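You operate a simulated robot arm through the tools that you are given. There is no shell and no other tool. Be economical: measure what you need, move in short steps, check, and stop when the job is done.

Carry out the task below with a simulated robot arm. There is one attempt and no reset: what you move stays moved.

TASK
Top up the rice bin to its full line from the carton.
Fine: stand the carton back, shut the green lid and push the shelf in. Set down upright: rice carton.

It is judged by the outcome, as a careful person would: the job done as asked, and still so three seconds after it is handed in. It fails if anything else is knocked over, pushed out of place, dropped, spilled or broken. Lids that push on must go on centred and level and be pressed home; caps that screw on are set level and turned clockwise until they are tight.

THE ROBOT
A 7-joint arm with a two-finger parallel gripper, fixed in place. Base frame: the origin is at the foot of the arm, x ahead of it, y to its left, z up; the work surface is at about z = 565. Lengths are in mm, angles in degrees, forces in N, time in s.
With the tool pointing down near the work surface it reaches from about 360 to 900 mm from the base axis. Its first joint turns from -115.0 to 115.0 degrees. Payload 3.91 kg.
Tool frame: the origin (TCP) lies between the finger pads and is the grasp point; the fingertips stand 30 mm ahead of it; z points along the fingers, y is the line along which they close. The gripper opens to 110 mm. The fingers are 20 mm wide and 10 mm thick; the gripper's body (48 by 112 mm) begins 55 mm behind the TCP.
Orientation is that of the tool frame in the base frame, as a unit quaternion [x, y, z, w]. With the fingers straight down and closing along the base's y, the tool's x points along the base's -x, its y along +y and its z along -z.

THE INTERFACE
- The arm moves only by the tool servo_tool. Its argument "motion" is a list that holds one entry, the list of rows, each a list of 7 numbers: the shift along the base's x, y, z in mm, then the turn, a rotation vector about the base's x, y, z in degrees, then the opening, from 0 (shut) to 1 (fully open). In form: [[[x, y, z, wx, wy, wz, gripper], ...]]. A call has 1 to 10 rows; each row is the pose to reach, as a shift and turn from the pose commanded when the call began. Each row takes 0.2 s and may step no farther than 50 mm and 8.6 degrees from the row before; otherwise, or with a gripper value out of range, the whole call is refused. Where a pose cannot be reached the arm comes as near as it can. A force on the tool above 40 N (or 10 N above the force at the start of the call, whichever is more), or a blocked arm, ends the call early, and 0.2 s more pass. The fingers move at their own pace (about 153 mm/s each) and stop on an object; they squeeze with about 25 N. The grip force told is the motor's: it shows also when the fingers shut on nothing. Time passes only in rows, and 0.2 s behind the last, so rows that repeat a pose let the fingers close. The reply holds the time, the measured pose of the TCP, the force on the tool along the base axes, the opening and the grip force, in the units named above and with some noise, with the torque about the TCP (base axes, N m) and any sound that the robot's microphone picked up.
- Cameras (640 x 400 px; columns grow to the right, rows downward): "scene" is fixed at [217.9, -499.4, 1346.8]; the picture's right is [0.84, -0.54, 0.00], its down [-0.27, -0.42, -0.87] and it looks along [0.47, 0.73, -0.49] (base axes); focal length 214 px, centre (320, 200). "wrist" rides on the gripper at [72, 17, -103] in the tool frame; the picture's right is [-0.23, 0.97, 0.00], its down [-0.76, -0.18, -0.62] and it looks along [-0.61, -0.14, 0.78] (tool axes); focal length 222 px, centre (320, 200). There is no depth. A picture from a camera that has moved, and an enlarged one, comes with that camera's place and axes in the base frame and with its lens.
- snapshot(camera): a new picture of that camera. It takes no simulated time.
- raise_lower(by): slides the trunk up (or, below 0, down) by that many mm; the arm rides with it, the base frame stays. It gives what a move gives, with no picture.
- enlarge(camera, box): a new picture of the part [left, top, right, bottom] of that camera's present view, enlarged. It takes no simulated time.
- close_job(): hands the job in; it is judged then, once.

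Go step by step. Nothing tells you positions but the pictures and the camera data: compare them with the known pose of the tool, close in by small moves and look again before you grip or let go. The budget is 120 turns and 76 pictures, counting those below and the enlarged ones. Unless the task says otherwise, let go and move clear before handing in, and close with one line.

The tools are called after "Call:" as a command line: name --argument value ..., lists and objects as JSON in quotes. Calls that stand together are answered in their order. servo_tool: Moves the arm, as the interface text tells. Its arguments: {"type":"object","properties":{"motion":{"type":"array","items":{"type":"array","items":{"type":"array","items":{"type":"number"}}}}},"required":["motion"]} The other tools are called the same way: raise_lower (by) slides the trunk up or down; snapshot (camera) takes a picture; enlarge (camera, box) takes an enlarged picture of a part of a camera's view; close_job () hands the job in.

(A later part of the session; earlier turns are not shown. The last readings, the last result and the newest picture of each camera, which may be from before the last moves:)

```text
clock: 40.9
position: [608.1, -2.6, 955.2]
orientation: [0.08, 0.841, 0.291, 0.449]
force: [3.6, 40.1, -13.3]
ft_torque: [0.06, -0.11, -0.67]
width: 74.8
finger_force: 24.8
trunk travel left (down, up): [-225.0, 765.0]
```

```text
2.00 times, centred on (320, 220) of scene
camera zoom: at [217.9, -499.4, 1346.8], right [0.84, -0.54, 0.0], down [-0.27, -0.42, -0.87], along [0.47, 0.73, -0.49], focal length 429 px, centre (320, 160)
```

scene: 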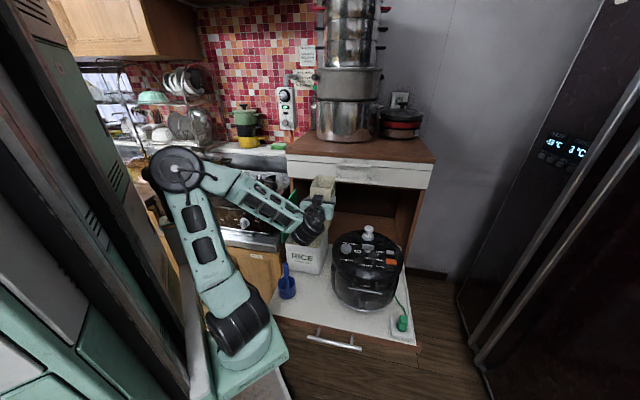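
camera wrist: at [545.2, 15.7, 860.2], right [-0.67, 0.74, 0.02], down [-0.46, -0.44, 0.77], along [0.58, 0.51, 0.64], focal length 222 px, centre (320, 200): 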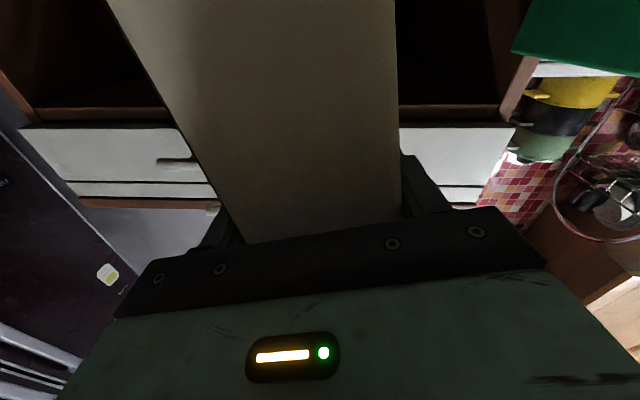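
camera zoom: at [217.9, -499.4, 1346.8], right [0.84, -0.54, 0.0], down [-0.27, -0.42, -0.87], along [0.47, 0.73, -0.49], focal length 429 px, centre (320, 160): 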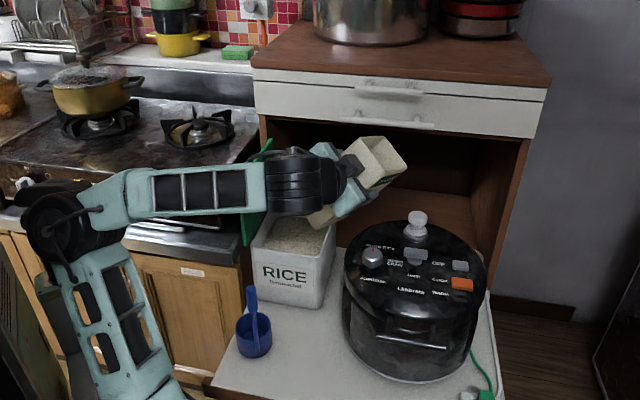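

There was a 40 N sideways force at the end of that. I'll hold still and check what it is.

Call:
servo_tool --motion '[[[0, 0, 0, 0, 0, 0, 0.3]]]'

Call:
snapshot --camera "wrist"

Call:
enlarge --camera "scene" --box '[280, 160, 380, 250]'

```text
clock: 41.3
position: [615.2, -28.8, 956.2]
orientation: [0.107, 0.837, 0.278, 0.46]
force: [-0.5, 0.7, -7.5]
ft_torque: [-0.17, 0.02, -0.01]
width: 75.0
finger_force: 24.9
trunk travel left (down, up): [-225.0, 765.0]
```

```text
35 pictures are left
camera wrist: at [487.1, -20.8, 957.8], right [0.05, 0.7, 0.71], down [-0.08, -0.7, 0.71], along [1.0, -0.09, 0.02], focal length 222 px, centre (320, 200)
```

wrist: 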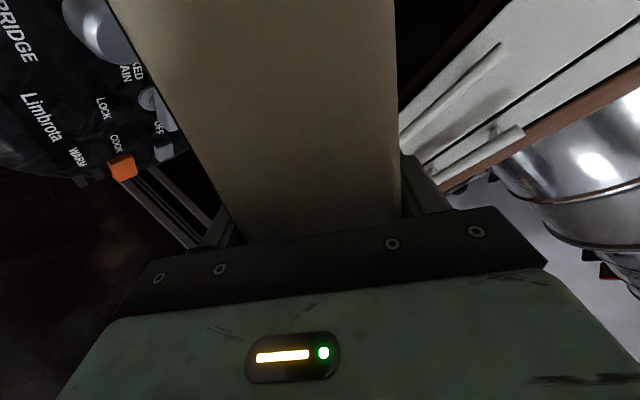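

```text
4.44 times, centred on (330, 205) of scene
camera zoom: at [217.9, -499.4, 1346.8], right [0.84, -0.54, 0.0], down [-0.27, -0.42, -0.87], along [0.47, 0.73, -0.49], focal length 953 px, centre (276, 178)
```

zoom: 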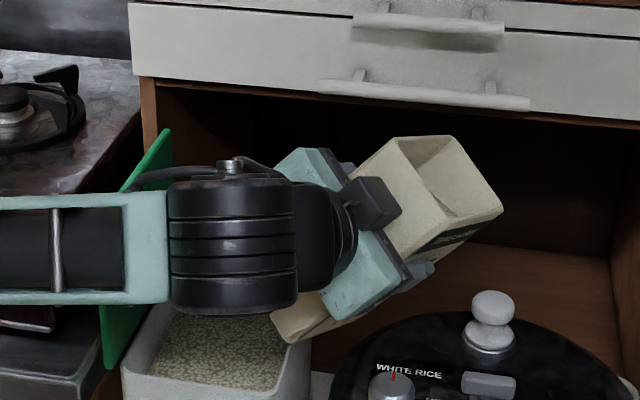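

That was just a joint flip transient; force is back to 7.5 N of pure weight. I'll raise the trunk to the friendlier height and reorient to about −25° azimuth, pitched down 20°, with the carton near upright.

Call:
raise_lower --by 170

Call:
servo_tool --motion '[[[0, 0, 0, -6, -0.8, -5.4, 0.3], [0, 0, 0, -12, -1.5, -10.9, 0.3], [0, 0, 0, -18, -2.3, -16.3, 0.3], [0, 0, 0, -24, -3.1, -21.7, 0.3], [0, 0, 0, -30, -3.8, -27.2, 0.3], [0, 0, 0, -36, -4.6, -32.6, 0.3], [0, 0, 0, -36, -4.6, -32.6, 0.3]]]'

Call:
enlarge --camera "scene" --box '[160, 60, 440, 300]'

```text
clock: 43.2
position: [614.7, -29.1, 1124.4]
orientation: [0.107, 0.837, 0.279, 0.459]
force: [0.0, -0.4, -7.1]
ft_torque: [-0.16, 0.01, -0.01]
width: 75.0
finger_force: 24.6
trunk travel left (down, up): [-395.0, 595.0]
```

```text
clock: 44.1
position: [611.1, -77.4, 1138.8]
orientation: [0.189, 0.828, 0.123, 0.513]
force: [-0.4, 0.5, -7.4]
ft_torque: [-0.07, 0.06, 0.03]
width: 75.0
finger_force: 25.2
trunk travel left (down, up): [-395.0, 595.0]
stopped in row 4: the arm was blocked; the commanded pose is now the measured one
```

```text
1.67 times, centred on (300, 180) of scene
camera zoom: at [217.9, -499.4, 1346.8], right [0.84, -0.54, 0.0], down [-0.27, -0.42, -0.87], along [0.47, 0.73, -0.49], focal length 358 px, centre (353, 233)
```

zoom: 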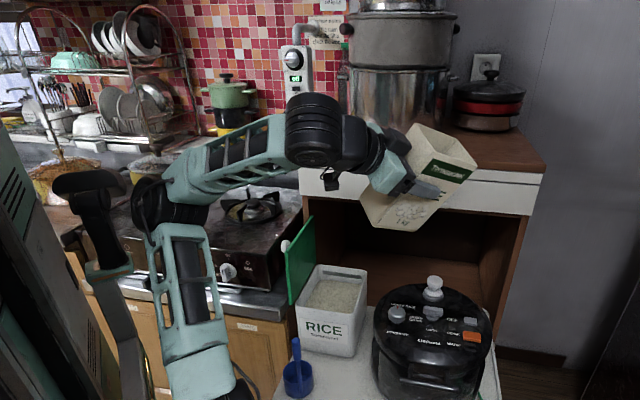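

Call:
servo_tool --motion '[[[0, 0, -30, -5, -0.2, -3, 0.3], [0, 0, -60, -10, -0.4, -6, 0.3], [0, 0, -90, -15, -0.6, -9, 0.3], [0, 0, -120, -20, -0.8, -12, 0.3], [0, 0, -150, -25, -0.9, -14.9, 0.3]]]'

Call:
enlarge --camera "scene" --box '[160, 60, 440, 300]'

```text
clock: 45.3
position: [611.0, -74.9, 990.6]
orientation: [0.174, 0.799, -0.127, 0.561]
force: [-0.3, -0.2, -7.3]
ft_torque: [0.02, 0.05, 0.02]
width: 75.3
finger_force: 25.1
trunk travel left (down, up): [-395.0, 595.0]
```

```text
1.67 times, centred on (300, 180) of scene
camera zoom: at [217.9, -499.4, 1346.8], right [0.84, -0.54, 0.0], down [-0.27, -0.42, -0.87], along [0.47, 0.73, -0.49], focal length 358 px, centre (353, 233)
```

zoom: 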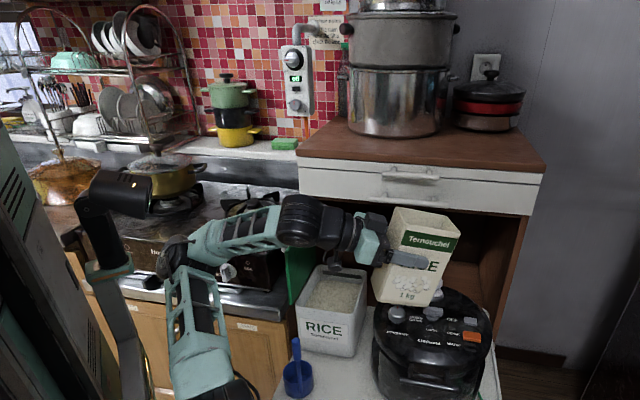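

Carton upright again in a healthy arm pose. Moving toward the bin in steps.

Call:
servo_tool --motion '[[[-5, 30, -5, 0, 0, 0, 0.3], [-10, 60, -10, 0, 0, 0, 0.3], [-15, 90, -15, 0, 0, 0, 0.3], [-20, 120, -20, 0, 0, 0, 0.3]]]'

Call:
enlarge --camera "scene" --box '[160, 100, 440, 320]'

```text
clock: 46.3
position: [591.0, 46.7, 971.5]
orientation: [0.175, 0.799, -0.126, 0.561]
force: [0.7, 0.4, -6.9]
ft_torque: [0.04, 0.08, -0.02]
width: 74.9
finger_force: 24.6
trunk travel left (down, up): [-395.0, 595.0]
```

```text
1.82 times, centred on (300, 210) of scene
camera zoom: at [217.9, -499.4, 1346.8], right [0.84, -0.54, 0.0], down [-0.27, -0.42, -0.87], along [0.47, 0.73, -0.49], focal length 390 px, centre (356, 182)
```

zoom: 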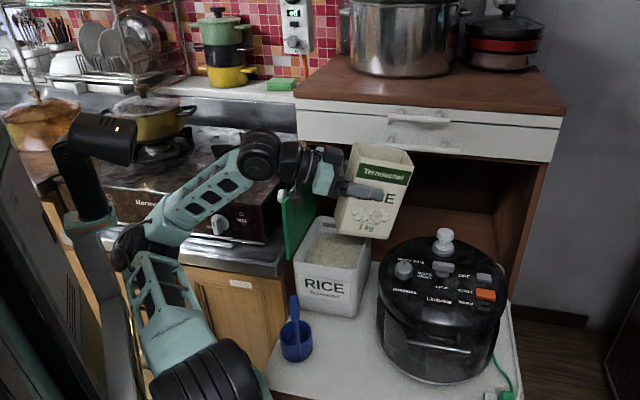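

Call:
servo_tool --motion '[[[-3, 28, -9, 0, 0, 0, 0.3], [-6, 56, -18, 0, 0, 0, 0.3], [-9, 83, -26, 0, 0, 0, 0.3]]]'

Call:
enlarge --camera "scene" --box '[160, 100, 440, 320]'

```text
clock: 47.1
position: [585.7, 92.2, 956.1]
orientation: [0.173, 0.799, -0.126, 0.561]
force: [0.1, 0.6, -7.3]
ft_torque: [0.03, 0.07, -0.01]
width: 74.9
finger_force: 25.4
out of reach, approached as far as the arm can: row 2, 3
trunk travel left (down, up): [-395.0, 595.0]
```

```text
1.82 times, centred on (300, 210) of scene
camera zoom: at [217.9, -499.4, 1346.8], right [0.84, -0.54, 0.0], down [-0.27, -0.42, -0.87], along [0.47, 0.73, -0.49], focal length 390 px, centre (356, 182)
```

zoom: 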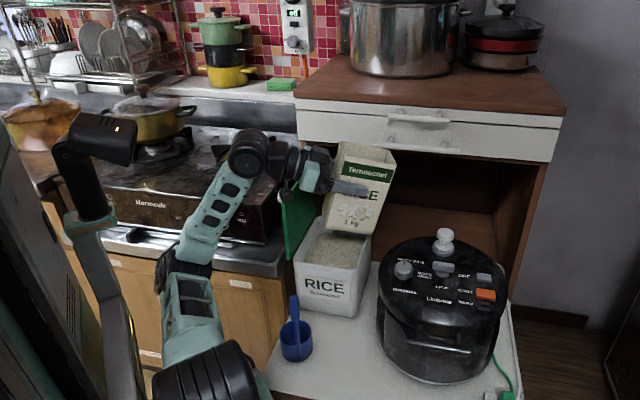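

Close to the fold limit here. I'll trade arm height for trunk height to open the elbow.

Call:
servo_tool --motion '[[[0, 0, 30, 0, 0, 0, 0.3], [-4, 2, 65, 0, 0, 0, 0.3], [-10, 8, 100, 0, 0, 0, 0.3], [-20, 18, 120, 0, 0, 0, 0.3], [-32, 32, 120, 0, 0, 0, 0.3]]]'

Call:
enlarge --camera "scene" --box '[160, 60, 440, 280]'

```text
clock: 48.3
position: [569.3, 86.7, 1068.7]
orientation: [0.172, 0.8, -0.126, 0.561]
force: [-0.2, 0.5, -7.2]
ft_torque: [0.04, 0.06, 0.01]
width: 74.8
finger_force: 25.5
out of reach, approached as far as the arm can: row 3, 4, 5
trunk travel left (down, up): [-395.0, 595.0]
```

```text
1.82 times, centred on (300, 170) of scene
camera zoom: at [217.9, -499.4, 1346.8], right [0.84, -0.54, 0.0], down [-0.27, -0.42, -0.87], along [0.47, 0.73, -0.49], focal length 390 px, centre (356, 254)
```

zoom: 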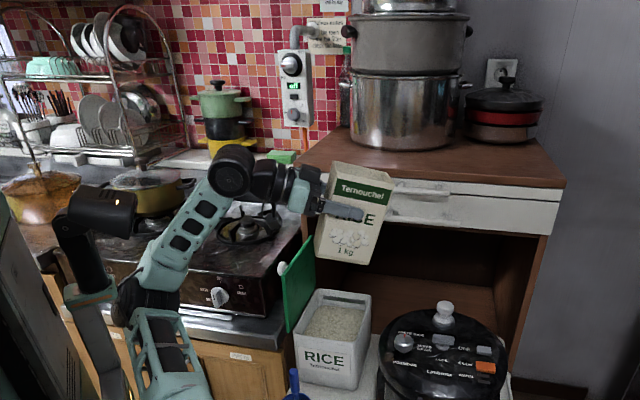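

Elbow's folded here. I'll switch to a pitch-style pour: tool closer to vertical, mouth toward +y. First pitch down to 45° (the carton has held at 45° already).

Call:
servo_tool --motion '[[[0, 0, 0, 3.5, 7.6, 0, 0.3], [0, -5, 0, 7, 15.1, 0, 0.3], [-5, -15, 0, 10.6, 22.7, 0, 0.3], [-15, -25, 0, 10.6, 22.7, 0, 0.3]]]'

Call:
servo_tool --motion '[[[0, 0, 0, 0, 0, 8, 0.3], [0, 0, 0, 0, 0, 16, 0.3], [0, 0, 0, 0, 0, 24, 0.3], [0, 0, 0, 0, 0, 32, 0.3], [0, 0, 0, 0, 0, 40, 0.3], [0, 0, 0, 0, 0, 48, 0.3]]]'

Call:
enlarge --camera "scene" --box '[160, 60, 440, 280]'

```text
clock: 49.3
position: [554.7, 61.4, 1068.0]
orientation: [0.198, 0.902, -0.085, 0.374]
force: [-0.2, -0.3, -7.3]
ft_torque: [0.0, -0.04, -0.01]
width: 74.9
finger_force: 25.2
trunk travel left (down, up): [-395.0, 595.0]
```

```text
clock: 50.5
position: [567.7, 67.7, 1043.0]
orientation: [-0.094, 0.92, -0.052, 0.378]
force: [0.0, -0.1, -8.0]
ft_torque: [0.06, -0.04, 0.0]
width: 75.0
finger_force: 24.5
trunk travel left (down, up): [-395.0, 595.0]
stopped in row 5: the arm was blocked; the commanded pose is now the measured one
```

```text
1.82 times, centred on (300, 170) of scene
camera zoom: at [217.9, -499.4, 1346.8], right [0.84, -0.54, 0.0], down [-0.27, -0.42, -0.87], along [0.47, 0.73, -0.49], focal length 390 px, centre (356, 254)
```

zoom: 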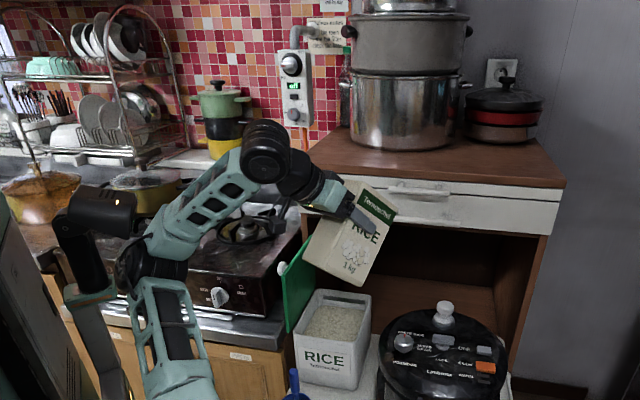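

I need the elbow-up configuration I approached the carton with. I'll raise the trunk and stretch back out to the standoff pose near the pots, then return by the path that worked before.

Call:
raise_lower --by 280

Call:
servo_tool --motion '[[[33, 11, -8, -0.4, -5.4, -5.4, 0.3], [66, 22, -16, -0.8, -10.7, -10.8, 0.3], [99, 33, -24, -1.1, -16.1, -16.2, 0.3], [132, 44, -32, -1.5, -21.4, -21.6, 0.3], [165, 55, -40, -1.9, -26.8, -27, 0.3], [198, 66, -48, -2.3, -32.2, -32.4, 0.3], [231, 77, -56, -2.6, -37.5, -37.8, 0.3], [265, 87, -63, -3, -42.9, -43.2, 0.3]]]'

Call:
snapshot --camera "scene"

```text
clock: 53.4
position: [567.6, 69.0, 1322.9]
orientation: [-0.095, 0.919, -0.052, 0.379]
force: [2.0, -0.5, -7.4]
ft_torque: [0.07, -0.02, 0.01]
width: 74.6
finger_force: 24.6
trunk travel left (down, up): [-675.0, 315.0]
```

```text
clock: 55.2
position: [732.6, -15.5, 1303.0]
orientation: [0.214, 0.705, -0.231, 0.636]
force: [-0.6, 0.7, -7.2]
ft_torque: [0.09, 0.09, 0.0]
width: 75.2
finger_force: 25.3
out of reach, approached as far as the arm can: row 5, 6, 7, 8
trunk travel left (down, up): [-675.0, 315.0]
```

```text
27 pictures are left
```

scene: 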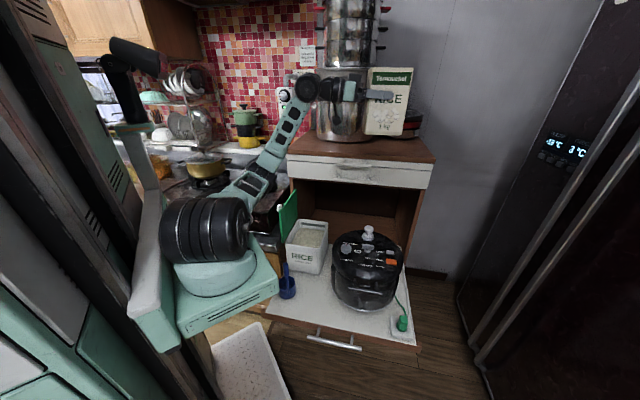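

I'll stretch out toward the original carton spot first; with the arm near straight, the configuration should unwind.

Call:
servo_tool --motion '[[[35, 8, -8, 0, 0, 0, 0.3], [70, 16, -16, 0, 0, 0, 0.3], [105, 25, -25, 0, 0, 0, 0.3], [140, 34, -33, 0, 0, 0, 0.3], [175, 46, -40, 0, 0, 0, 0.3], [205, 57, -43, 0, 0, 0, 0.3]]]'

Call:
snapshot --camera "scene"

```text
clock: 56.6
position: [827.3, -40.6, 1279.7]
orientation: [0.191, 0.712, -0.224, 0.637]
force: [-0.4, -0.1, -7.3]
ft_torque: [0.15, 0.14, -0.03]
width: 74.8
finger_force: 24.8
out of reach, approached as far as the arm can: row 1, 2, 3, 4, 5, 6
trunk travel left (down, up): [-675.0, 315.0]
```

```text
26 pictures are left
```

scene: 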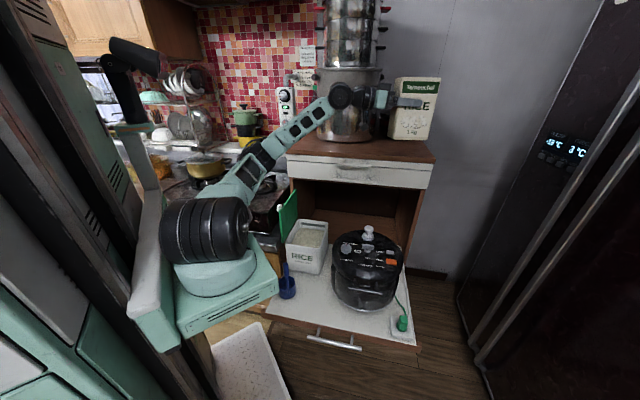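

Elbow is on the low side. If the shoulder is far above the work the arm is nearly straight and that no longer matters, so I'll raise the trunk to the top and come down toward the bin from there.

Call:
raise_lower --by 310

Call:
servo_tool --motion '[[[-22, 2, -35, 0, 0, 0, 0.3], [-44, 5, -70, 0, 0, 0, 0.3], [-66, 8, -105, 0, 0, 0, 0.3], [-88, 11, -140, 0, 0, 0, 0.3], [-110, 14, -175, 0, 0, 0, 0.3], [-132, 17, -210, 0, 0, 0, 0.3], [-154, 20, -245, 0, 0, 0, 0.3], [-176, 23, -280, 0, 0, 0, 0.3], [-198, 26, -315, 0, 0, 0, 0.3], [-220, 30, -350, 0, 0, 0, 0.3]]]'

Call:
snapshot --camera "scene"

```text
clock: 59.6
position: [827.2, -40.2, 1589.1]
orientation: [0.192, 0.712, -0.225, 0.636]
force: [-0.4, -0.6, -7.7]
ft_torque: [0.1, 0.09, 0.01]
width: 75.0
finger_force: 24.5
trunk travel left (down, up): [-985.0, 5.0]
```

```text
clock: 61.9
position: [621.2, -79.3, 1238.7]
orientation: [0.258, 0.697, -0.275, 0.61]
force: [0.0, 0.0, -7.6]
ft_torque: [0.11, 0.09, 0.0]
width: 75.1
finger_force: 25.2
trunk travel left (down, up): [-985.0, 5.0]
stopped in row 10: the arm was blocked; the commanded pose is now the measured one
```

```text
25 pictures are left
```

scene: 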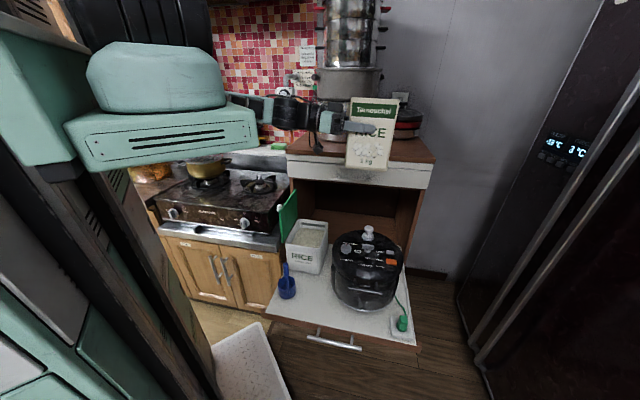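

Call:
servo_tool --motion '[[[-3, 20, -20, 0, 0, 0, 0.3], [-6, 40, -40, 0, 0, 0, 0.3], [-9, 60, -60, 0, 0, 0, 0.3], [-12, 80, -80, 0, 0, 0, 0.3], [-15, 100, -100, 0, 0, 0, 0.3]]]'

```text
clock: 62.9
position: [622.2, -56.4, 1162.3]
orientation: [0.307, 0.676, -0.318, 0.59]
force: [-0.2, -0.3, -6.8]
ft_torque: [0.15, 0.05, -0.03]
width: 75.0
finger_force: 24.9
trunk travel left (down, up): [-985.0, 5.0]
stopped in row 5: the arm was blocked; the commanded pose is now the measured one
```

I'll test whether yawing the other way frees the arm from its limit here.

Call:
servo_tool --motion '[[[0, 0, 0, 0, 0, 8, 0.3], [0, 0, 0, 0, 0, 16, 0.3], [0, 0, 0, 0, 0, 24, 0.3], [0, 0, 0, 0, 0, 32, 0.3], [0, 0, 0, 0, 0, 40, 0.3], [0, 0, 0, 0, 0, 48, 0.3], [0, 0, 0, 0, 0, 56, 0.3]]]'

```text
clock: 64.5
position: [620.8, -55.7, 1163.1]
orientation: [-0.05, 0.741, -0.002, 0.67]
force: [-0.3, 1.2, -7.8]
ft_torque: [0.05, 0.15, 0.02]
width: 74.8
finger_force: 24.8
trunk travel left (down, up): [-985.0, 5.0]
```

Free in that direction. Now move down toward the bin with this heading.

Call:
servo_tool --motion '[[[-5, 20, -27, 0, 0, 0, 0.3], [-10, 40, -54, 0, 0, 0, 0.3], [-15, 60, -81, 0, 0, 0, 0.3], [-20, 80, -108, 0, 0, 0, 0.3], [-25, 100, -135, 0, 0, 0, 0.3], [-30, 116, -163, 0, 0, 0, 0.3]]]'

Call:
snapshot --camera "scene"

```text
clock: 65.9
position: [590.1, 59.5, 999.7]
orientation: [-0.047, 0.741, -0.004, 0.67]
force: [0.0, -0.1, -7.6]
ft_torque: [0.0, 0.13, -0.01]
width: 74.8
finger_force: 24.7
trunk travel left (down, up): [-985.0, 5.0]
```

```text
24 pictures are left
```

scene: 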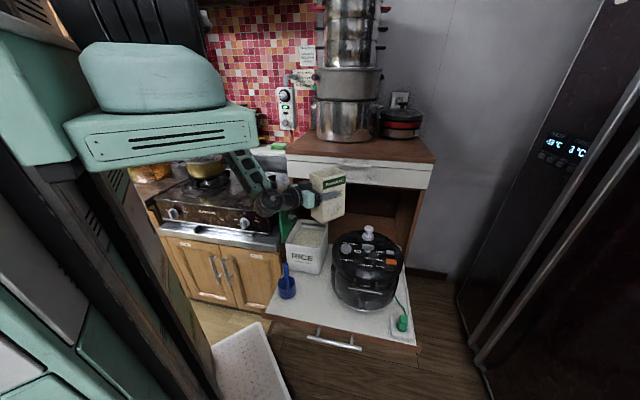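

Good: the arm now hangs from above with lots of freedom. I'll move the carton beside the bin's centre, turning the heading 12° more.

Call:
servo_tool --motion '[[[0, 15, -20, 0, 0, 4, 0.3], [0, 30, -40, 0, 0, 8, 0.3], [0, 48, -60, 0, 0, 12, 0.3], [0, 65, -80, 0, 0, 12, 0.3]]]'

Call:
enlarge --camera "scene" --box '[230, 140, 390, 280]'

```text
clock: 66.9
position: [591.4, 124.1, 920.0]
orientation: [-0.125, 0.731, 0.067, 0.667]
force: [-0.3, 0.1, -7.6]
ft_torque: [-0.03, 0.12, -0.02]
width: 75.0
finger_force: 25.2
trunk travel left (down, up): [-985.0, 5.0]
```

```text
2.86 times, centred on (310, 210) of scene
camera zoom: at [217.9, -499.4, 1346.8], right [0.84, -0.54, 0.0], down [-0.27, -0.42, -0.87], along [0.47, 0.73, -0.49], focal length 613 px, centre (349, 171)
```

zoom: 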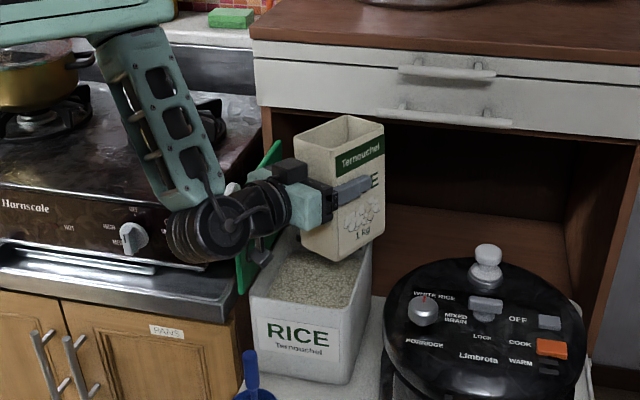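

Now roll the mouth toward +y, first to about 56°.

Call:
servo_tool --motion '[[[0, 0, 0, -7.66, -2.12, 0.8, 0.3], [0, 0, 0, -15.3, -4.24, 1.6, 0.3], [0, 0, 0, -23, -6.36, 2.4, 0.3], [0, 0, 0, -30.6, -8.5, 3.2, 0.3], [0, 0, 0, -38.3, -10.6, 4, 0.3], [0, 0, 0, -46, -12.7, 4.8, 0.3], [0, 0, 0, -53.6, -14.8, 5.6, 0.3]]]'

Call:
enlarge --camera "scene" --box '[250, 160, 370, 280]'

```text
clock: 68.5
position: [591.3, 124.1, 919.6]
orientation: [-0.454, 0.587, -0.254, 0.62]
force: [-0.9, -1.3, -7.6]
ft_torque: [0.12, 0.19, 0.0]
width: 75.0
finger_force: 24.9
trunk travel left (down, up): [-985.0, 5.0]
```

```text
3.33 times, centred on (310, 220) of scene
camera zoom: at [217.9, -499.4, 1346.8], right [0.84, -0.54, 0.0], down [-0.27, -0.42, -0.87], along [0.47, 0.73, -0.49], focal length 715 px, centre (353, 133)
```

zoom: 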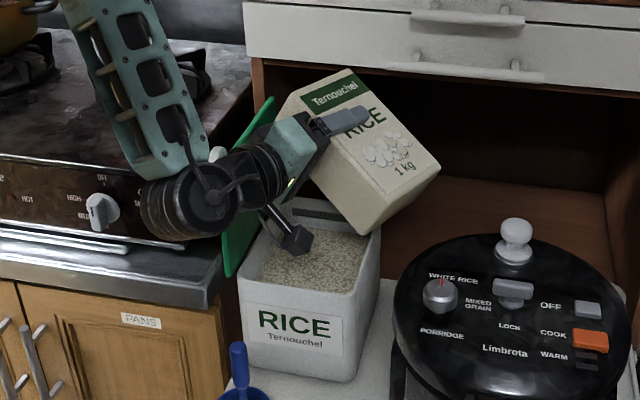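

Roll works and the view into the bin is decent. Continue to about 84° while lowering 35 mm, watching the weight.

Call:
servo_tool --motion '[[[0, 0, -12, -7.66, -2.12, 0.8, 0.3], [0, 0, -24, -15.3, -4.24, 1.6, 0.3], [0, 0, -35, -23, -6.36, 2.4, 0.3], [0, 0, -35, -23, -6.36, 2.4, 0.3]]]'

Call:
enlarge --camera "scene" --box '[270, 180, 350, 260]'

```text
clock: 69.5
position: [591.2, 123.8, 885.1]
orientation: [0.565, -0.482, 0.377, -0.554]
force: [0.3, -1.0, -6.9]
ft_torque: [0.16, 0.21, -0.04]
width: 74.9
finger_force: 25.0
trunk travel left (down, up): [-985.0, 5.0]
```

```text
5.00 times, centred on (310, 220) of scene
camera zoom: at [217.9, -499.4, 1346.8], right [0.84, -0.54, 0.0], down [-0.27, -0.42, -0.87], along [0.47, 0.73, -0.49], focal length 1072 px, centre (370, 100)
```

zoom: 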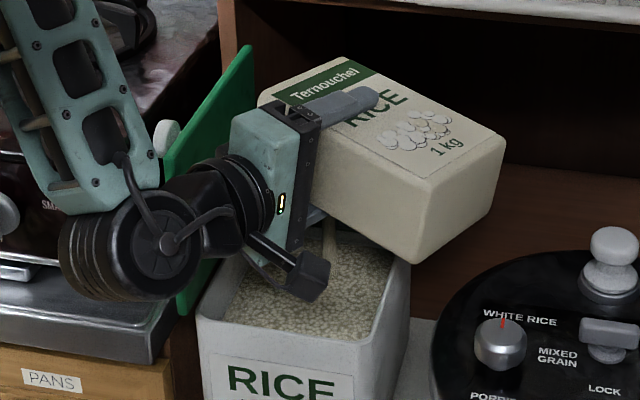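

Rice is already streaming into the bin. I'll hold here and watch the weight.

Call:
servo_tool --motion '[[[0, 0, 0, 0, 0, 0, 0.3], [0, 0, 0, 0, 0, 0, 0.3], [0, 0, 0, 0, 0, 0, 0.3]]]'

Call:
enlarge --camera "scene" --box '[290, 205, 335, 250]'

```text
clock: 70.3
position: [591.5, 124.2, 883.9]
orientation: [0.564, -0.482, 0.377, -0.554]
force: [0.7, 0.9, -5.8]
ft_torque: [0.15, 0.22, 0.01]
width: 75.1
finger_force: 24.6
trunk travel left (down, up): [-985.0, 5.0]
```

```text
8.89 times, centred on (312, 228) of scene
camera zoom: at [217.9, -499.4, 1346.8], right [0.84, -0.54, 0.0], down [-0.27, -0.42, -0.87], along [0.47, 0.73, -0.49], focal length 1906 px, centre (387, -44)
```

zoom: 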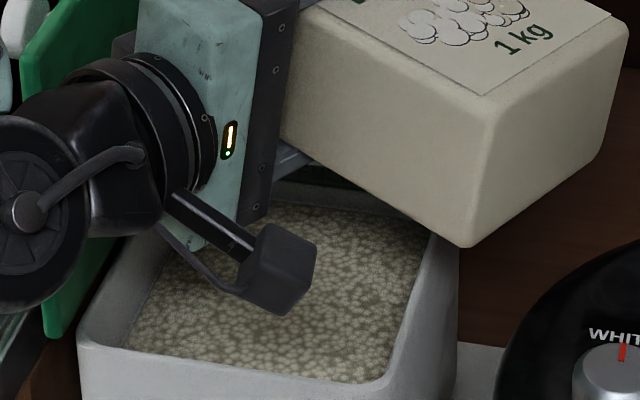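

About 150 g went in and the flow settled. Tip 6° further, hold, and read the weight.

Call:
servo_tool --motion '[[[0, 0, 0, -2.9, -0.8, 0.3, 0.3], [0, 0, 0, -5.75, -1.6, 0.6, 0.3], [0, 0, 0, -5.75, -1.6, 0.6, 0.3], [0, 0, 0, -5.75, -1.6, 0.6, 0.3], [0, 0, 0, -5.75, -1.6, 0.6, 0.3], [0, 0, 0, -5.75, -1.6, 0.6, 0.3]]]'

Call:
servo_tool --motion '[[[0, 0, 0, 0, 0, 0, 0.3]]]'

```text
clock: 71.7
position: [591.8, 124.7, 884.6]
orientation: [0.589, -0.45, 0.406, -0.534]
force: [0.8, 0.3, -5.8]
ft_torque: [0.14, 0.14, 0.01]
width: 75.0
finger_force: 24.8
trunk travel left (down, up): [-985.0, 5.0]
```

```text
clock: 72.1
position: [590.5, 125.1, 884.4]
orientation: [0.589, -0.451, 0.407, -0.534]
force: [-0.6, -0.4, -5.0]
ft_torque: [0.13, 0.12, 0.03]
width: 74.8
finger_force: 25.2
trunk travel left (down, up): [-985.0, 5.0]
```

Call:
snapshot --camera "wrist"

```text
19 pictures are left
camera wrist: at [509.5, 27.4, 877.6], right [-0.15, 0.2, -0.97], down [-0.78, 0.57, 0.24], along [0.6, 0.79, 0.07], focal length 222 px, centre (320, 200)
```

wrist: 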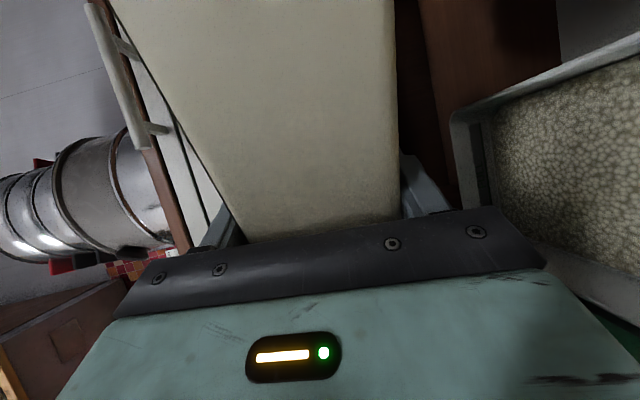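

Call:
enlarge --camera "wrist" --box '[430, 80, 590, 240]'

```text
2.50 times, centred on (510, 160) of wrist
camera zoom: at [509.5, 27.4, 877.6], right [-0.15, 0.2, -0.97], down [-0.78, 0.57, 0.24], along [0.6, 0.79, 0.07], focal length 555 px, centre (-155, 300)
```

zoom: 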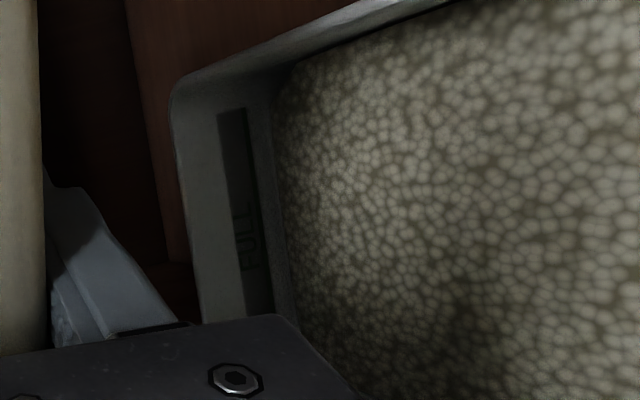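

Call:
enlarge --camera "wrist" --box '[470, 115, 520, 215]'

```text
4.00 times, centred on (495, 165) of wrist
camera zoom: at [509.5, 27.4, 877.6], right [-0.15, 0.2, -0.97], down [-0.78, 0.57, 0.24], along [0.6, 0.79, 0.07], focal length 888 px, centre (-380, 340)
```

zoom: 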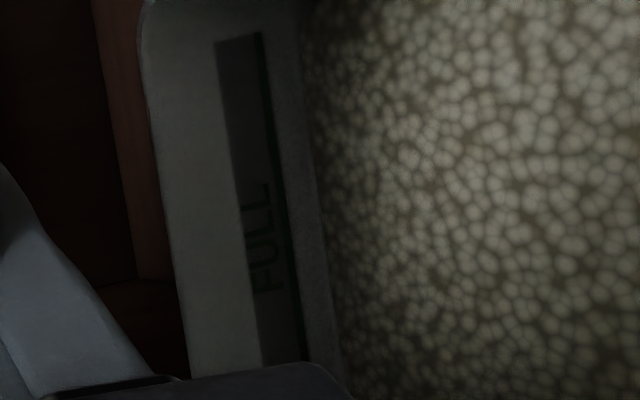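

Now it's clear: the full line is the dark line at the bottom of the FULL plate, and the rice is about 10 mm below it. That's roughly another 200 g. Tipping further in small steps.

Call:
servo_tool --motion '[[[0, 0, 0, -2.9, -0.8, 0.3, 0.3], [0, 0, 0, -5.75, -1.6, 0.6, 0.3], [0, 0, 0, -8.6, -2.4, 0.9, 0.3], [0, 0, 0, -8.6, -2.4, 0.9, 0.3], [0, 0, 0, -8.6, -2.4, 0.9, 0.3], [0, 0, 0, -8.6, -2.4, 0.9, 0.3], [0, 0, 0, -8.6, -2.4, 0.9, 0.3]]]'

Call:
servo_tool --motion '[[[0, 0, 0, 0, 0, 0, 0.3]]]'

Call:
enlarge --camera "wrist" --box '[430, 80, 590, 240]'

```text
clock: 73.7
position: [590.5, 125.7, 885.0]
orientation: [0.622, -0.403, 0.446, -0.502]
force: [0.3, -0.4, -3.4]
ft_torque: [0.08, 0.1, -0.02]
width: 74.6
finger_force: 24.5
trunk travel left (down, up): [-985.0, 5.0]
```

```text
clock: 74.1
position: [589.9, 124.7, 885.5]
orientation: [0.622, -0.402, 0.446, -0.502]
force: [-0.5, 0.3, -3.2]
ft_torque: [0.03, 0.1, 0.0]
width: 74.8
finger_force: 24.4
trunk travel left (down, up): [-985.0, 5.0]
```

```text
2.50 times, centred on (510, 160) of wrist
camera zoom: at [510.6, 26.1, 889.0], right [-0.12, 0.05, -0.99], down [-0.8, 0.59, 0.12], along [0.59, 0.81, -0.03], focal length 555 px, centre (-155, 300)
```

zoom: 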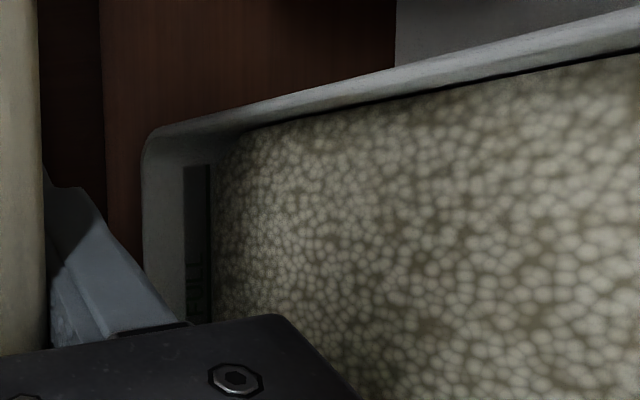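

The rice has reached the line. Rolling the carton back upright now.

Call:
servo_tool --motion '[[[0, 0, 0, 8.1, 2.25, -0.85, 0.3], [0, 0, 0, 16.2, 4.5, -1.7, 0.3], [0, 0, 10, 24.3, 6.75, -2.55, 0.3], [0, 0, 20, 32.4, 9, -3.4, 0.3], [0, 0, 30, 40.5, 11.2, -4.25, 0.3], [0, 0, 40, 48.6, 13.5, -5.1, 0.3], [0, 0, 40, 56.7, 15.7, -5.95, 0.3], [0, 0, 40, 64.8, 18, -6.8, 0.3], [0, 0, 40, 72.9, 20.2, -7.65, 0.3], [0, 0, 40, 81, 22.5, -8.5, 0.3]]]'

Call:
enlarge --camera "scene" --box '[260, 170, 360, 270]'

```text
clock: 76.3
position: [590.7, 124.3, 923.7]
orientation: [-0.189, 0.718, 0.008, 0.67]
force: [0.1, 0.1, -3.0]
ft_torque: [-0.01, 0.05, 0.0]
width: 74.9
finger_force: 24.5
trunk travel left (down, up): [-985.0, 5.0]
```

```text
4.00 times, centred on (310, 220) of scene
camera zoom: at [217.9, -499.4, 1346.8], right [0.84, -0.54, 0.0], down [-0.27, -0.42, -0.87], along [0.47, 0.73, -0.49], focal length 858 px, centre (360, 120)
```

zoom: 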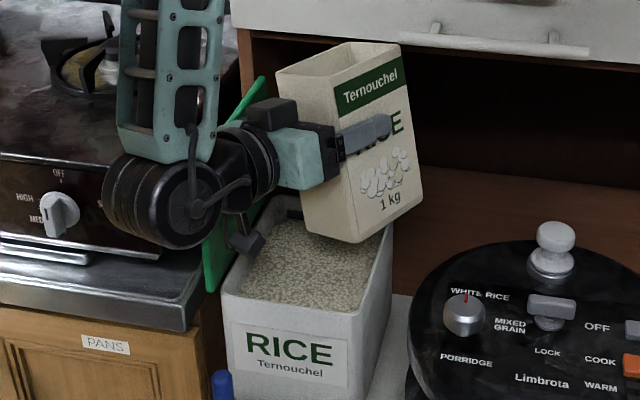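

No spill. Level the last bit and carry the carton out and up the way it came.

Call:
servo_tool --motion '[[[0, -20, 20, 7, 1.9, -0.7, 0.3], [0, -40, 45, 14, 3.8, -1.4, 0.3], [0, -64, 80, 14, 3.8, -1.4, 0.3], [8, -90, 115, 14, 3.8, -1.4, 0.3], [16, -116, 150, 14, 3.8, -1.4, 0.3], [24, -142, 190, 14, 3.8, -1.4, 0.3], [32, -168, 230, 14, 3.8, -1.4, 0.3], [40, -175, 275, 14, 3.8, -1.4, 0.3], [50, -175, 320, 14, 3.8, -1.4, 0.3], [70, -175, 365, 14, 3.8, -1.4, 0.3]]]'

Call:
enlarge --camera "scene" --box '[285, 210, 335, 250]'

```text
clock: 78.5
position: [677.4, -50.4, 1284.8]
orientation: [-0.098, 0.736, 0.092, 0.663]
force: [0.8, 0.1, -3.5]
ft_torque: [0.01, 0.08, 0.0]
width: 75.1
finger_force: 24.8
out of reach, approached as far as the arm can: row 9, 10
trunk travel left (down, up): [-985.0, 5.0]
```

```text
10.00 times, centred on (310, 230) of scene
camera zoom: at [217.9, -499.4, 1346.8], right [0.84, -0.54, 0.0], down [-0.27, -0.42, -0.87], along [0.47, 0.73, -0.49], focal length 2145 px, centre (420, -100)
```

zoom: 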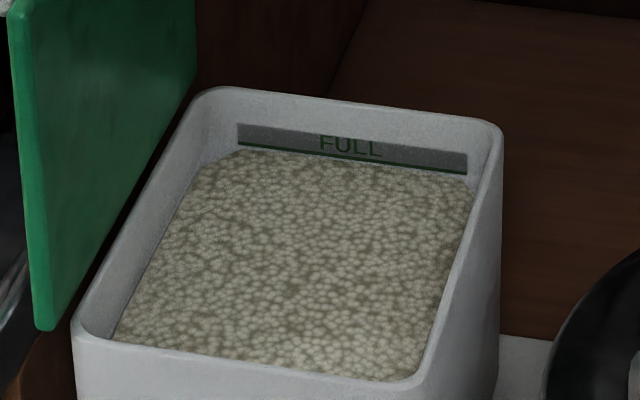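

Rice looks to be at the line. One closer check decides whether it needs a touch more.

Call:
enlarge --camera "scene" --box '[302, 217, 324, 231]'

```text
16.00 times, centred on (313, 224) of scene
camera zoom: at [217.9, -499.4, 1346.8], right [0.84, -0.54, 0.0], down [-0.27, -0.42, -0.87], along [0.47, 0.73, -0.49], focal length 3432 px, centre (432, -184)
```

zoom: 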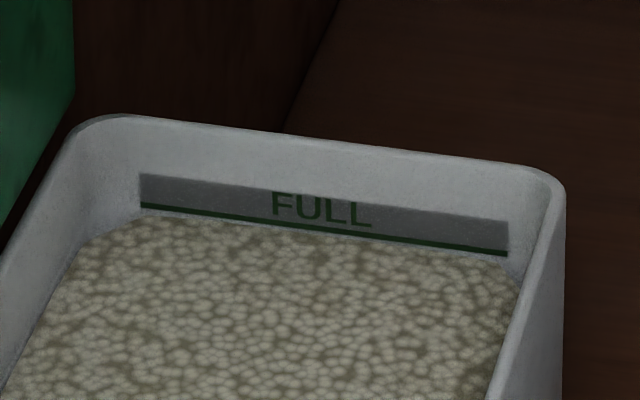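

Within about 2 mm of the line: full. Now take the carton back, moving out over the cabinet top while turning to its original heading.

Call:
servo_tool --motion '[[[22, 6, 3, 0, 0, -5, 0.3], [44, 14, 6, 0, 0, -10, 0.3], [66, 24, 8, 0, 0, -16, 0.3], [88, 34, 10, 0, 0, -22, 0.3], [110, 44, 10, 0, 0, -28, 0.3], [132, 56, 10, 0, 0, -34, 0.3], [154, 68, 10, 0, 0, -40, 0.3], [176, 80, 10, 0, 0, -46, 0.3], [198, 90, 10, 0, 0, -52, 0.3], [220, 100, 10, 0, 0, -57, 0.3]]]'

```text
clock: 80.7
position: [897.8, 50.1, 1291.4]
orientation: [0.266, 0.694, -0.236, 0.626]
force: [0.0, 0.6, -3.0]
ft_torque: [0.05, 0.09, -0.02]
width: 74.9
finger_force: 25.5
trunk travel left (down, up): [-985.0, 5.0]
```

Reached with the original heading. Move directly over its original spot, then lower with the trunk.

Call:
servo_tool --motion '[[[16, -3, 0, -0.5, -0.3, 0.3, 0.3], [32, -6, 0, -0.9, -0.5, 0.6, 0.3], [46, -8, 0, -0.9, -0.5, 0.6, 0.3], [46, -8, 0, -0.9, -0.5, 0.6, 0.3]]]'

Call:
raise_lower --by -70

Call:
enlarge --camera "scene" --box '[340, 80, 460, 180]'

```text
clock: 81.7
position: [943.7, 43.7, 1291.6]
orientation: [0.257, 0.69, -0.237, 0.634]
force: [0.5, -1.1, -3.2]
ft_torque: [0.04, 0.03, 0.01]
width: 74.7
finger_force: 25.5
trunk travel left (down, up): [-985.0, 5.0]
```

```text
clock: 82.8
position: [944.9, 42.4, 1222.6]
orientation: [0.257, 0.691, -0.236, 0.634]
force: [0.3, 0.3, -3.5]
ft_torque: [0.02, 0.03, -0.02]
width: 74.8
finger_force: 24.9
trunk travel left (down, up): [-915.0, 75.0]
```

```text
4.00 times, centred on (400, 130) of scene
camera zoom: at [217.9, -499.4, 1346.8], right [0.84, -0.54, 0.0], down [-0.27, -0.42, -0.87], along [0.47, 0.73, -0.49], focal length 858 px, centre (0, 480)
```

zoom: 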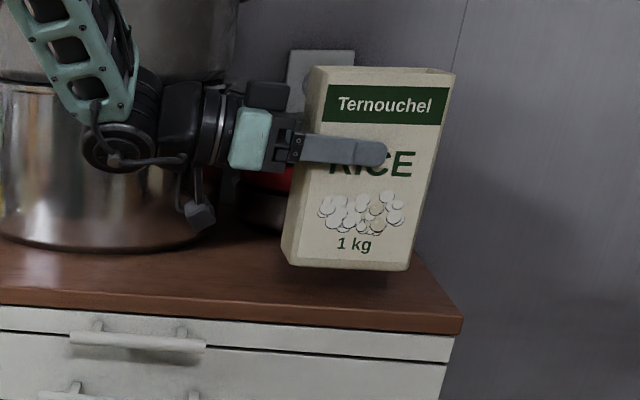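

Matches the original spot. Lower the last 32 mm slowly onto the top.

Call:
servo_tool --motion '[[[0, 0, -10, 0, 0, 0, 0.3], [0, 0, -20, 0, 0, 0, 0.3], [0, 0, -26, 0, 0, 0, 0.3], [0, 0, -30, 0, 0, 0, 0.3], [0, 0, -32, 0, 0, 0, 0.3], [0, 0, -33, 0, 0, 0, 0.3]]]'

```text
clock: 84.2
position: [944.0, 42.9, 1193.5]
orientation: [0.257, 0.688, -0.237, 0.637]
force: [-3.8, -0.1, 12.9]
ft_torque: [-0.65, -0.38, -0.2]
width: 75.0
finger_force: 25.3
trunk travel left (down, up): [-915.0, 75.0]
```

It's standing on the top. Ease the load, open, and back straight out.

Call:
servo_tool --motion '[[[0, 0, 2, 0, 0, 0, 0.3], [0, 0, 2, 0, 0, 0, 0.7], [0, 0, 2, 0, 0, 0, 1], [0, 0, 2, 0, 0, 0, 1], [-19, 16.5, 2, 0, 0, 0, 1], [-38, 33, 2, 0, 0, 0, 1], [-65, 57, 3, 0, 0, 0, 1], [-95, 84, 5, 0, 0, 0, 1]]]'

Call:
enlarge --camera "scene" --box '[300, 80, 460, 180]'

```text
clock: 86.0
position: [849.2, 125.4, 1195.1]
orientation: [0.257, 0.691, -0.235, 0.634]
force: [0.9, -1.8, 0.3]
ft_torque: [-0.03, -0.01, 0.01]
width: 110.0
finger_force: 0.0
trunk travel left (down, up): [-915.0, 75.0]
```

```text
4.00 times, centred on (380, 130) of scene
camera zoom: at [217.9, -499.4, 1346.8], right [0.84, -0.54, 0.0], down [-0.27, -0.42, -0.87], along [0.47, 0.73, -0.49], focal length 858 px, centre (80, 480)
```

zoom: 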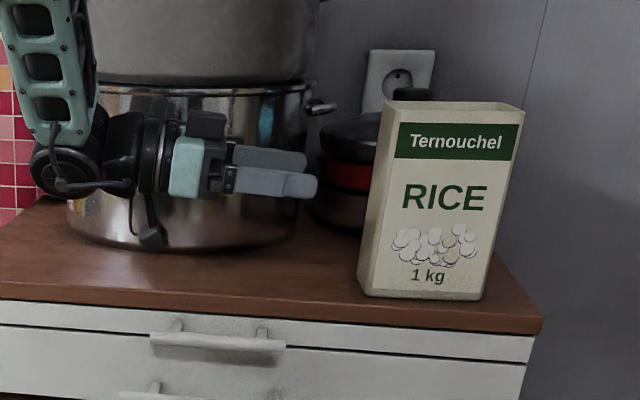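

The carton stands back upright where it was. Now back away to a tool-down pose for closing the lid.

Call:
servo_tool --motion '[[[-30, 10, 10, 0, 0, 0, 1], [-60, 20, 25, 5.5, 6.35, 0, 1], [-90, 30, 40, 11, 12.7, 0, 1], [-120, 40, 60, 16.5, 19, 0, 1], [-150, 50, 80, 22, 25.4, 0, 1], [-180, 60, 100, 27.5, 31.7, 0, 1], [-210, 70, 120, 33, 38, 0, 1], [-240, 80, 135, 38.5, 44.4, 0, 1], [-260, 85, 135, 44, 50.8, 0, 0.8], [-280, 85, 135, 49.5, 57.1, 0, 0.6]]]'

```text
clock: 88.2
position: [568.4, 212.2, 1328.3]
orientation: [0.348, 0.934, -0.029, 0.077]
force: [-0.9, 0.7, -1.1]
ft_torque: [-0.03, 0.0, -0.03]
width: 65.8
finger_force: 0.0
trunk travel left (down, up): [-915.0, 75.0]
```

Call:
servo_tool --motion '[[[-15, 2, -44, 5.8, -1.1, -0.9, 0.6], [-30, 4, -88, 11.6, -2.2, -1.8, 0.6], [-45, 6, -132, 17.5, -3.3, -2.7, 0.6], [-60, 8, -176, 17.5, -3.3, -2.7, 0.6], [-75, 10, -220, 17.5, -3.3, -2.7, 0.6], [-90, 12, -264, 17.5, -3.3, -2.7, 0.6], [-100, 18, -308, 17.5, -3.3, -2.7, 0.6], [-94, 25, -345, 17.5, -3.3, -2.7, 0.6]]]'

Call:
snapshot --camera "wrist"

```text
clock: 90.0
position: [476.3, 235.6, 984.7]
orientation: [0.378, 0.916, 0.121, 0.05]
force: [0.5, 0.7, 0.9]
ft_torque: [-0.02, -0.01, -0.04]
width: 66.0
finger_force: 0.1
trunk travel left (down, up): [-915.0, 75.0]
```

```text
10 pictures are left
camera wrist: at [416.6, 280.0, 1087.9], right [0.82, 0.51, 0.25], down [0.3, -0.77, 0.56], along [0.48, -0.38, -0.79], focal length 222 px, centre (320, 200)
```

wrist: 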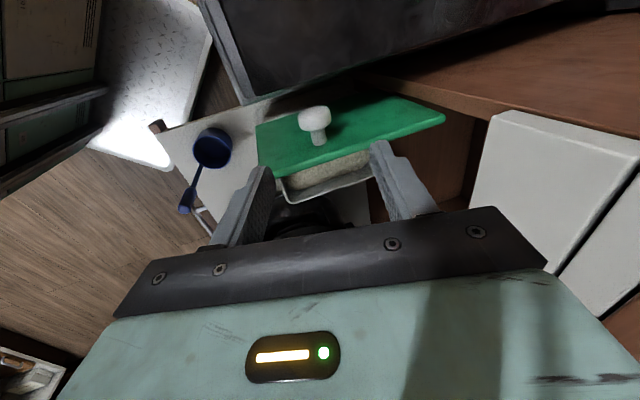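

The knob is where I computed, about (495,256,862). Descending to straddle it and closing.

Call:
servo_tool --motion '[[[6, 7, -40, 0, 0, 0, 0.6], [11, 13, -75, 0, 0, 0, 0.6], [15, 17, -105, 0, 0, 0, 0.6], [15, 17, -105, 0, 0, 0, 0.3], [15, 17, -105, 0, 0, 0, 0.1], [15, 17, -105, 0, 0, 0, 0.1]]]'

Call:
enlarge --camera "wrist" --box '[180, 40, 480, 240]'

```text
clock: 91.4
position: [490.7, 253.5, 879.4]
orientation: [0.379, 0.916, 0.121, 0.049]
force: [-3.9, -3.0, -0.8]
ft_torque: [0.02, 0.36, -0.26]
width: 32.9
finger_force: 24.7
trunk travel left (down, up): [-915.0, 75.0]
```

```text
2.00 times, centred on (330, 140) of wrist
camera zoom: at [431.4, 297.9, 983.5], right [0.82, 0.51, 0.25], down [0.3, -0.77, 0.56], along [0.48, -0.38, -0.79], focal length 444 px, centre (300, 320)
```

zoom: 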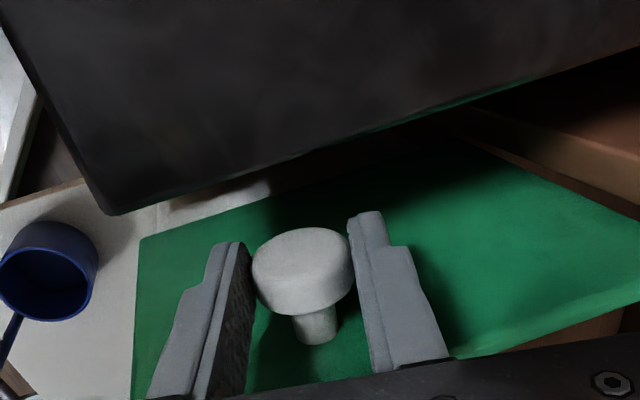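

Gripped. From the recorded points the hinge axis fits v≈220, z≈759, radius 115, so I'll swing the lid closed along that arc.

Call:
servo_tool --motion '[[[11.5, -11.5, 6.7, 0, 0, 0, 0.1], [22.6, -22.6, 10.5, 0, 0, 0, 0.1], [33.9, -33.9, 12.2, 0, 0, 0, 0.1], [45.3, -45.3, 11.7, 0, 0, 0, 0.1], [56.4, -56.4, 8.9, 0, 0, 0, 0.1], [67.2, -67.2, 3.9, 0, 0, 0, 0.1], [77.5, -77.5, -3.1, 0, 0, 0, 0.1]]]'

```text
clock: 93.0
position: [569.0, 174.6, 876.4]
orientation: [0.378, 0.916, 0.121, 0.051]
force: [-3.7, -5.1, 10.3]
ft_torque: [0.4, 0.59, -0.08]
width: 33.6
finger_force: 24.7
trunk travel left (down, up): [-915.0, 75.0]
```

Call:
servo_tool --motion '[[[9.4, -9.4, -9, 0, 0, 0, 0.1], [17.8, -17.8, -19.8, 0, 0, 0, 0.1], [25.2, -25.2, -32.1, 0, 0, 0, 0.1], [31.2, -31.2, -45.8, 0, 0, 0, 0.1], [35.8, -35.8, -60.5, 0, 0, 0, 0.1], [39, -39, -75.9, 0, 0, 0, 0.1], [40.3, -40.3, -86, 0, 0, 0, 0.1], [40.5, -40.5, -92, 0, 0, 0, 0.1]]]'

Call:
enlarge --camera "scene" --box '[260, 190, 360, 290]'

```text
clock: 94.8
position: [609.3, 137.1, 783.7]
orientation: [0.378, 0.916, 0.123, 0.051]
force: [6.0, -5.0, 18.0]
ft_torque: [-0.34, -0.24, -0.23]
width: 34.9
finger_force: 24.7
trunk travel left (down, up): [-915.0, 75.0]
```

```text
4.00 times, centred on (310, 240) of scene
camera zoom: at [217.9, -499.4, 1346.8], right [0.84, -0.54, 0.0], down [-0.27, -0.42, -0.87], along [0.47, 0.73, -0.49], focal length 858 px, centre (360, 40)
```

zoom: 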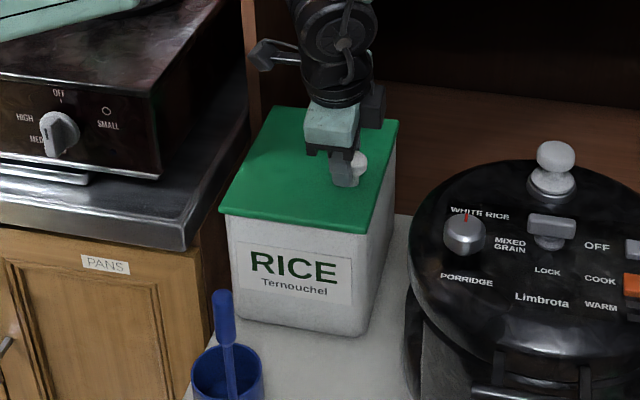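

The lid is down flat, at the same knob height as before it was opened. Release and back off.

Call:
servo_tool --motion '[[[0, 0, 1, 0, 0, 0, 0.4], [0, 0, 1, 0, 0, 0, 0.6], [-6, -6, 30, 0, 0, 0, 0.6], [-13, -13, 70, 0, 0, 0, 0.6], [-22, -22, 115, 0, 0, 0, 0.6], [-50, -50, 145, 0, 0, 0, 0.4], [-80, -80, 165, 0, 0, 0, 0.2]]]'

Call:
snapshot --camera "scene"

```text
clock: 96.4
position: [528.0, 54.8, 949.8]
orientation: [0.378, 0.917, 0.121, 0.049]
force: [0.4, -0.1, -0.9]
ft_torque: [-0.02, 0.04, 0.01]
width: 22.1
finger_force: 0.1
trunk travel left (down, up): [-915.0, 75.0]
```

```text
7 pictures are left
```

scene: 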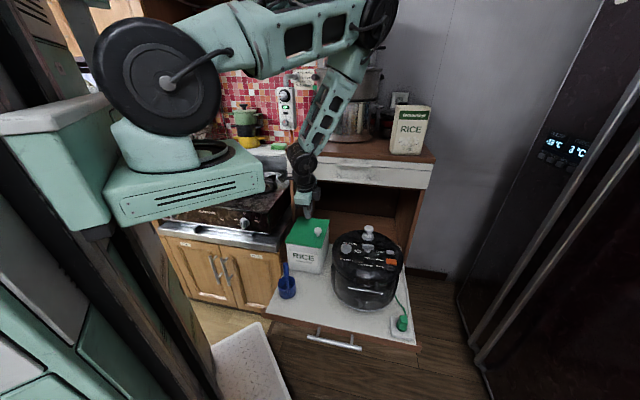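

Lid shut and carton back. Now the shelf: its handle bar is at about (475,−190,540). I'll move in front of it, fingers shut, with more backward lean, then lower.

Call:
servo_tool --motion '[[[-15, -38, 0, 2, -2, 0, 0], [-30, -76, 0, 4, -4, 0, 0], [-45, -114, 0, 6, -6, 0, 0], [-60, -152, 0, 8, -8, 0, 0], [-75, -190, 0, 10, -10, 0, 0], [-90, -228, 0, 12, -12, 0, 0], [-104, -270, 0, 12, -12, 0, 0]]]'

Call:
raise_lower --by -300

Call:
snapshot --camera "scene"

```text
clock: 98.0
position: [424.3, -214.2, 948.6]
orientation: [0.366, 0.888, 0.256, 0.106]
force: [1.1, 0.8, -0.2]
ft_torque: [-0.05, -0.01, -0.01]
width: 0.2
finger_force: 24.9
trunk travel left (down, up): [-915.0, 75.0]
```

```text
clock: 101.0
position: [424.8, -213.7, 649.3]
orientation: [0.367, 0.888, 0.256, 0.105]
force: [0.0, 0.3, 0.4]
ft_torque: [0.0, 0.0, -0.01]
width: 0.0
finger_force: 24.3
trunk travel left (down, up): [-615.0, 375.0]
```

```text
6 pictures are left
```

scene: 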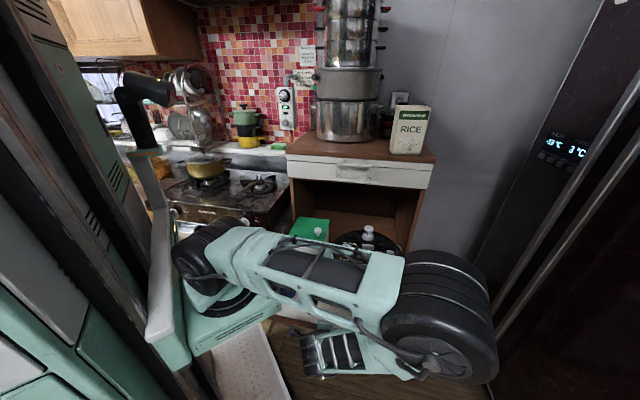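

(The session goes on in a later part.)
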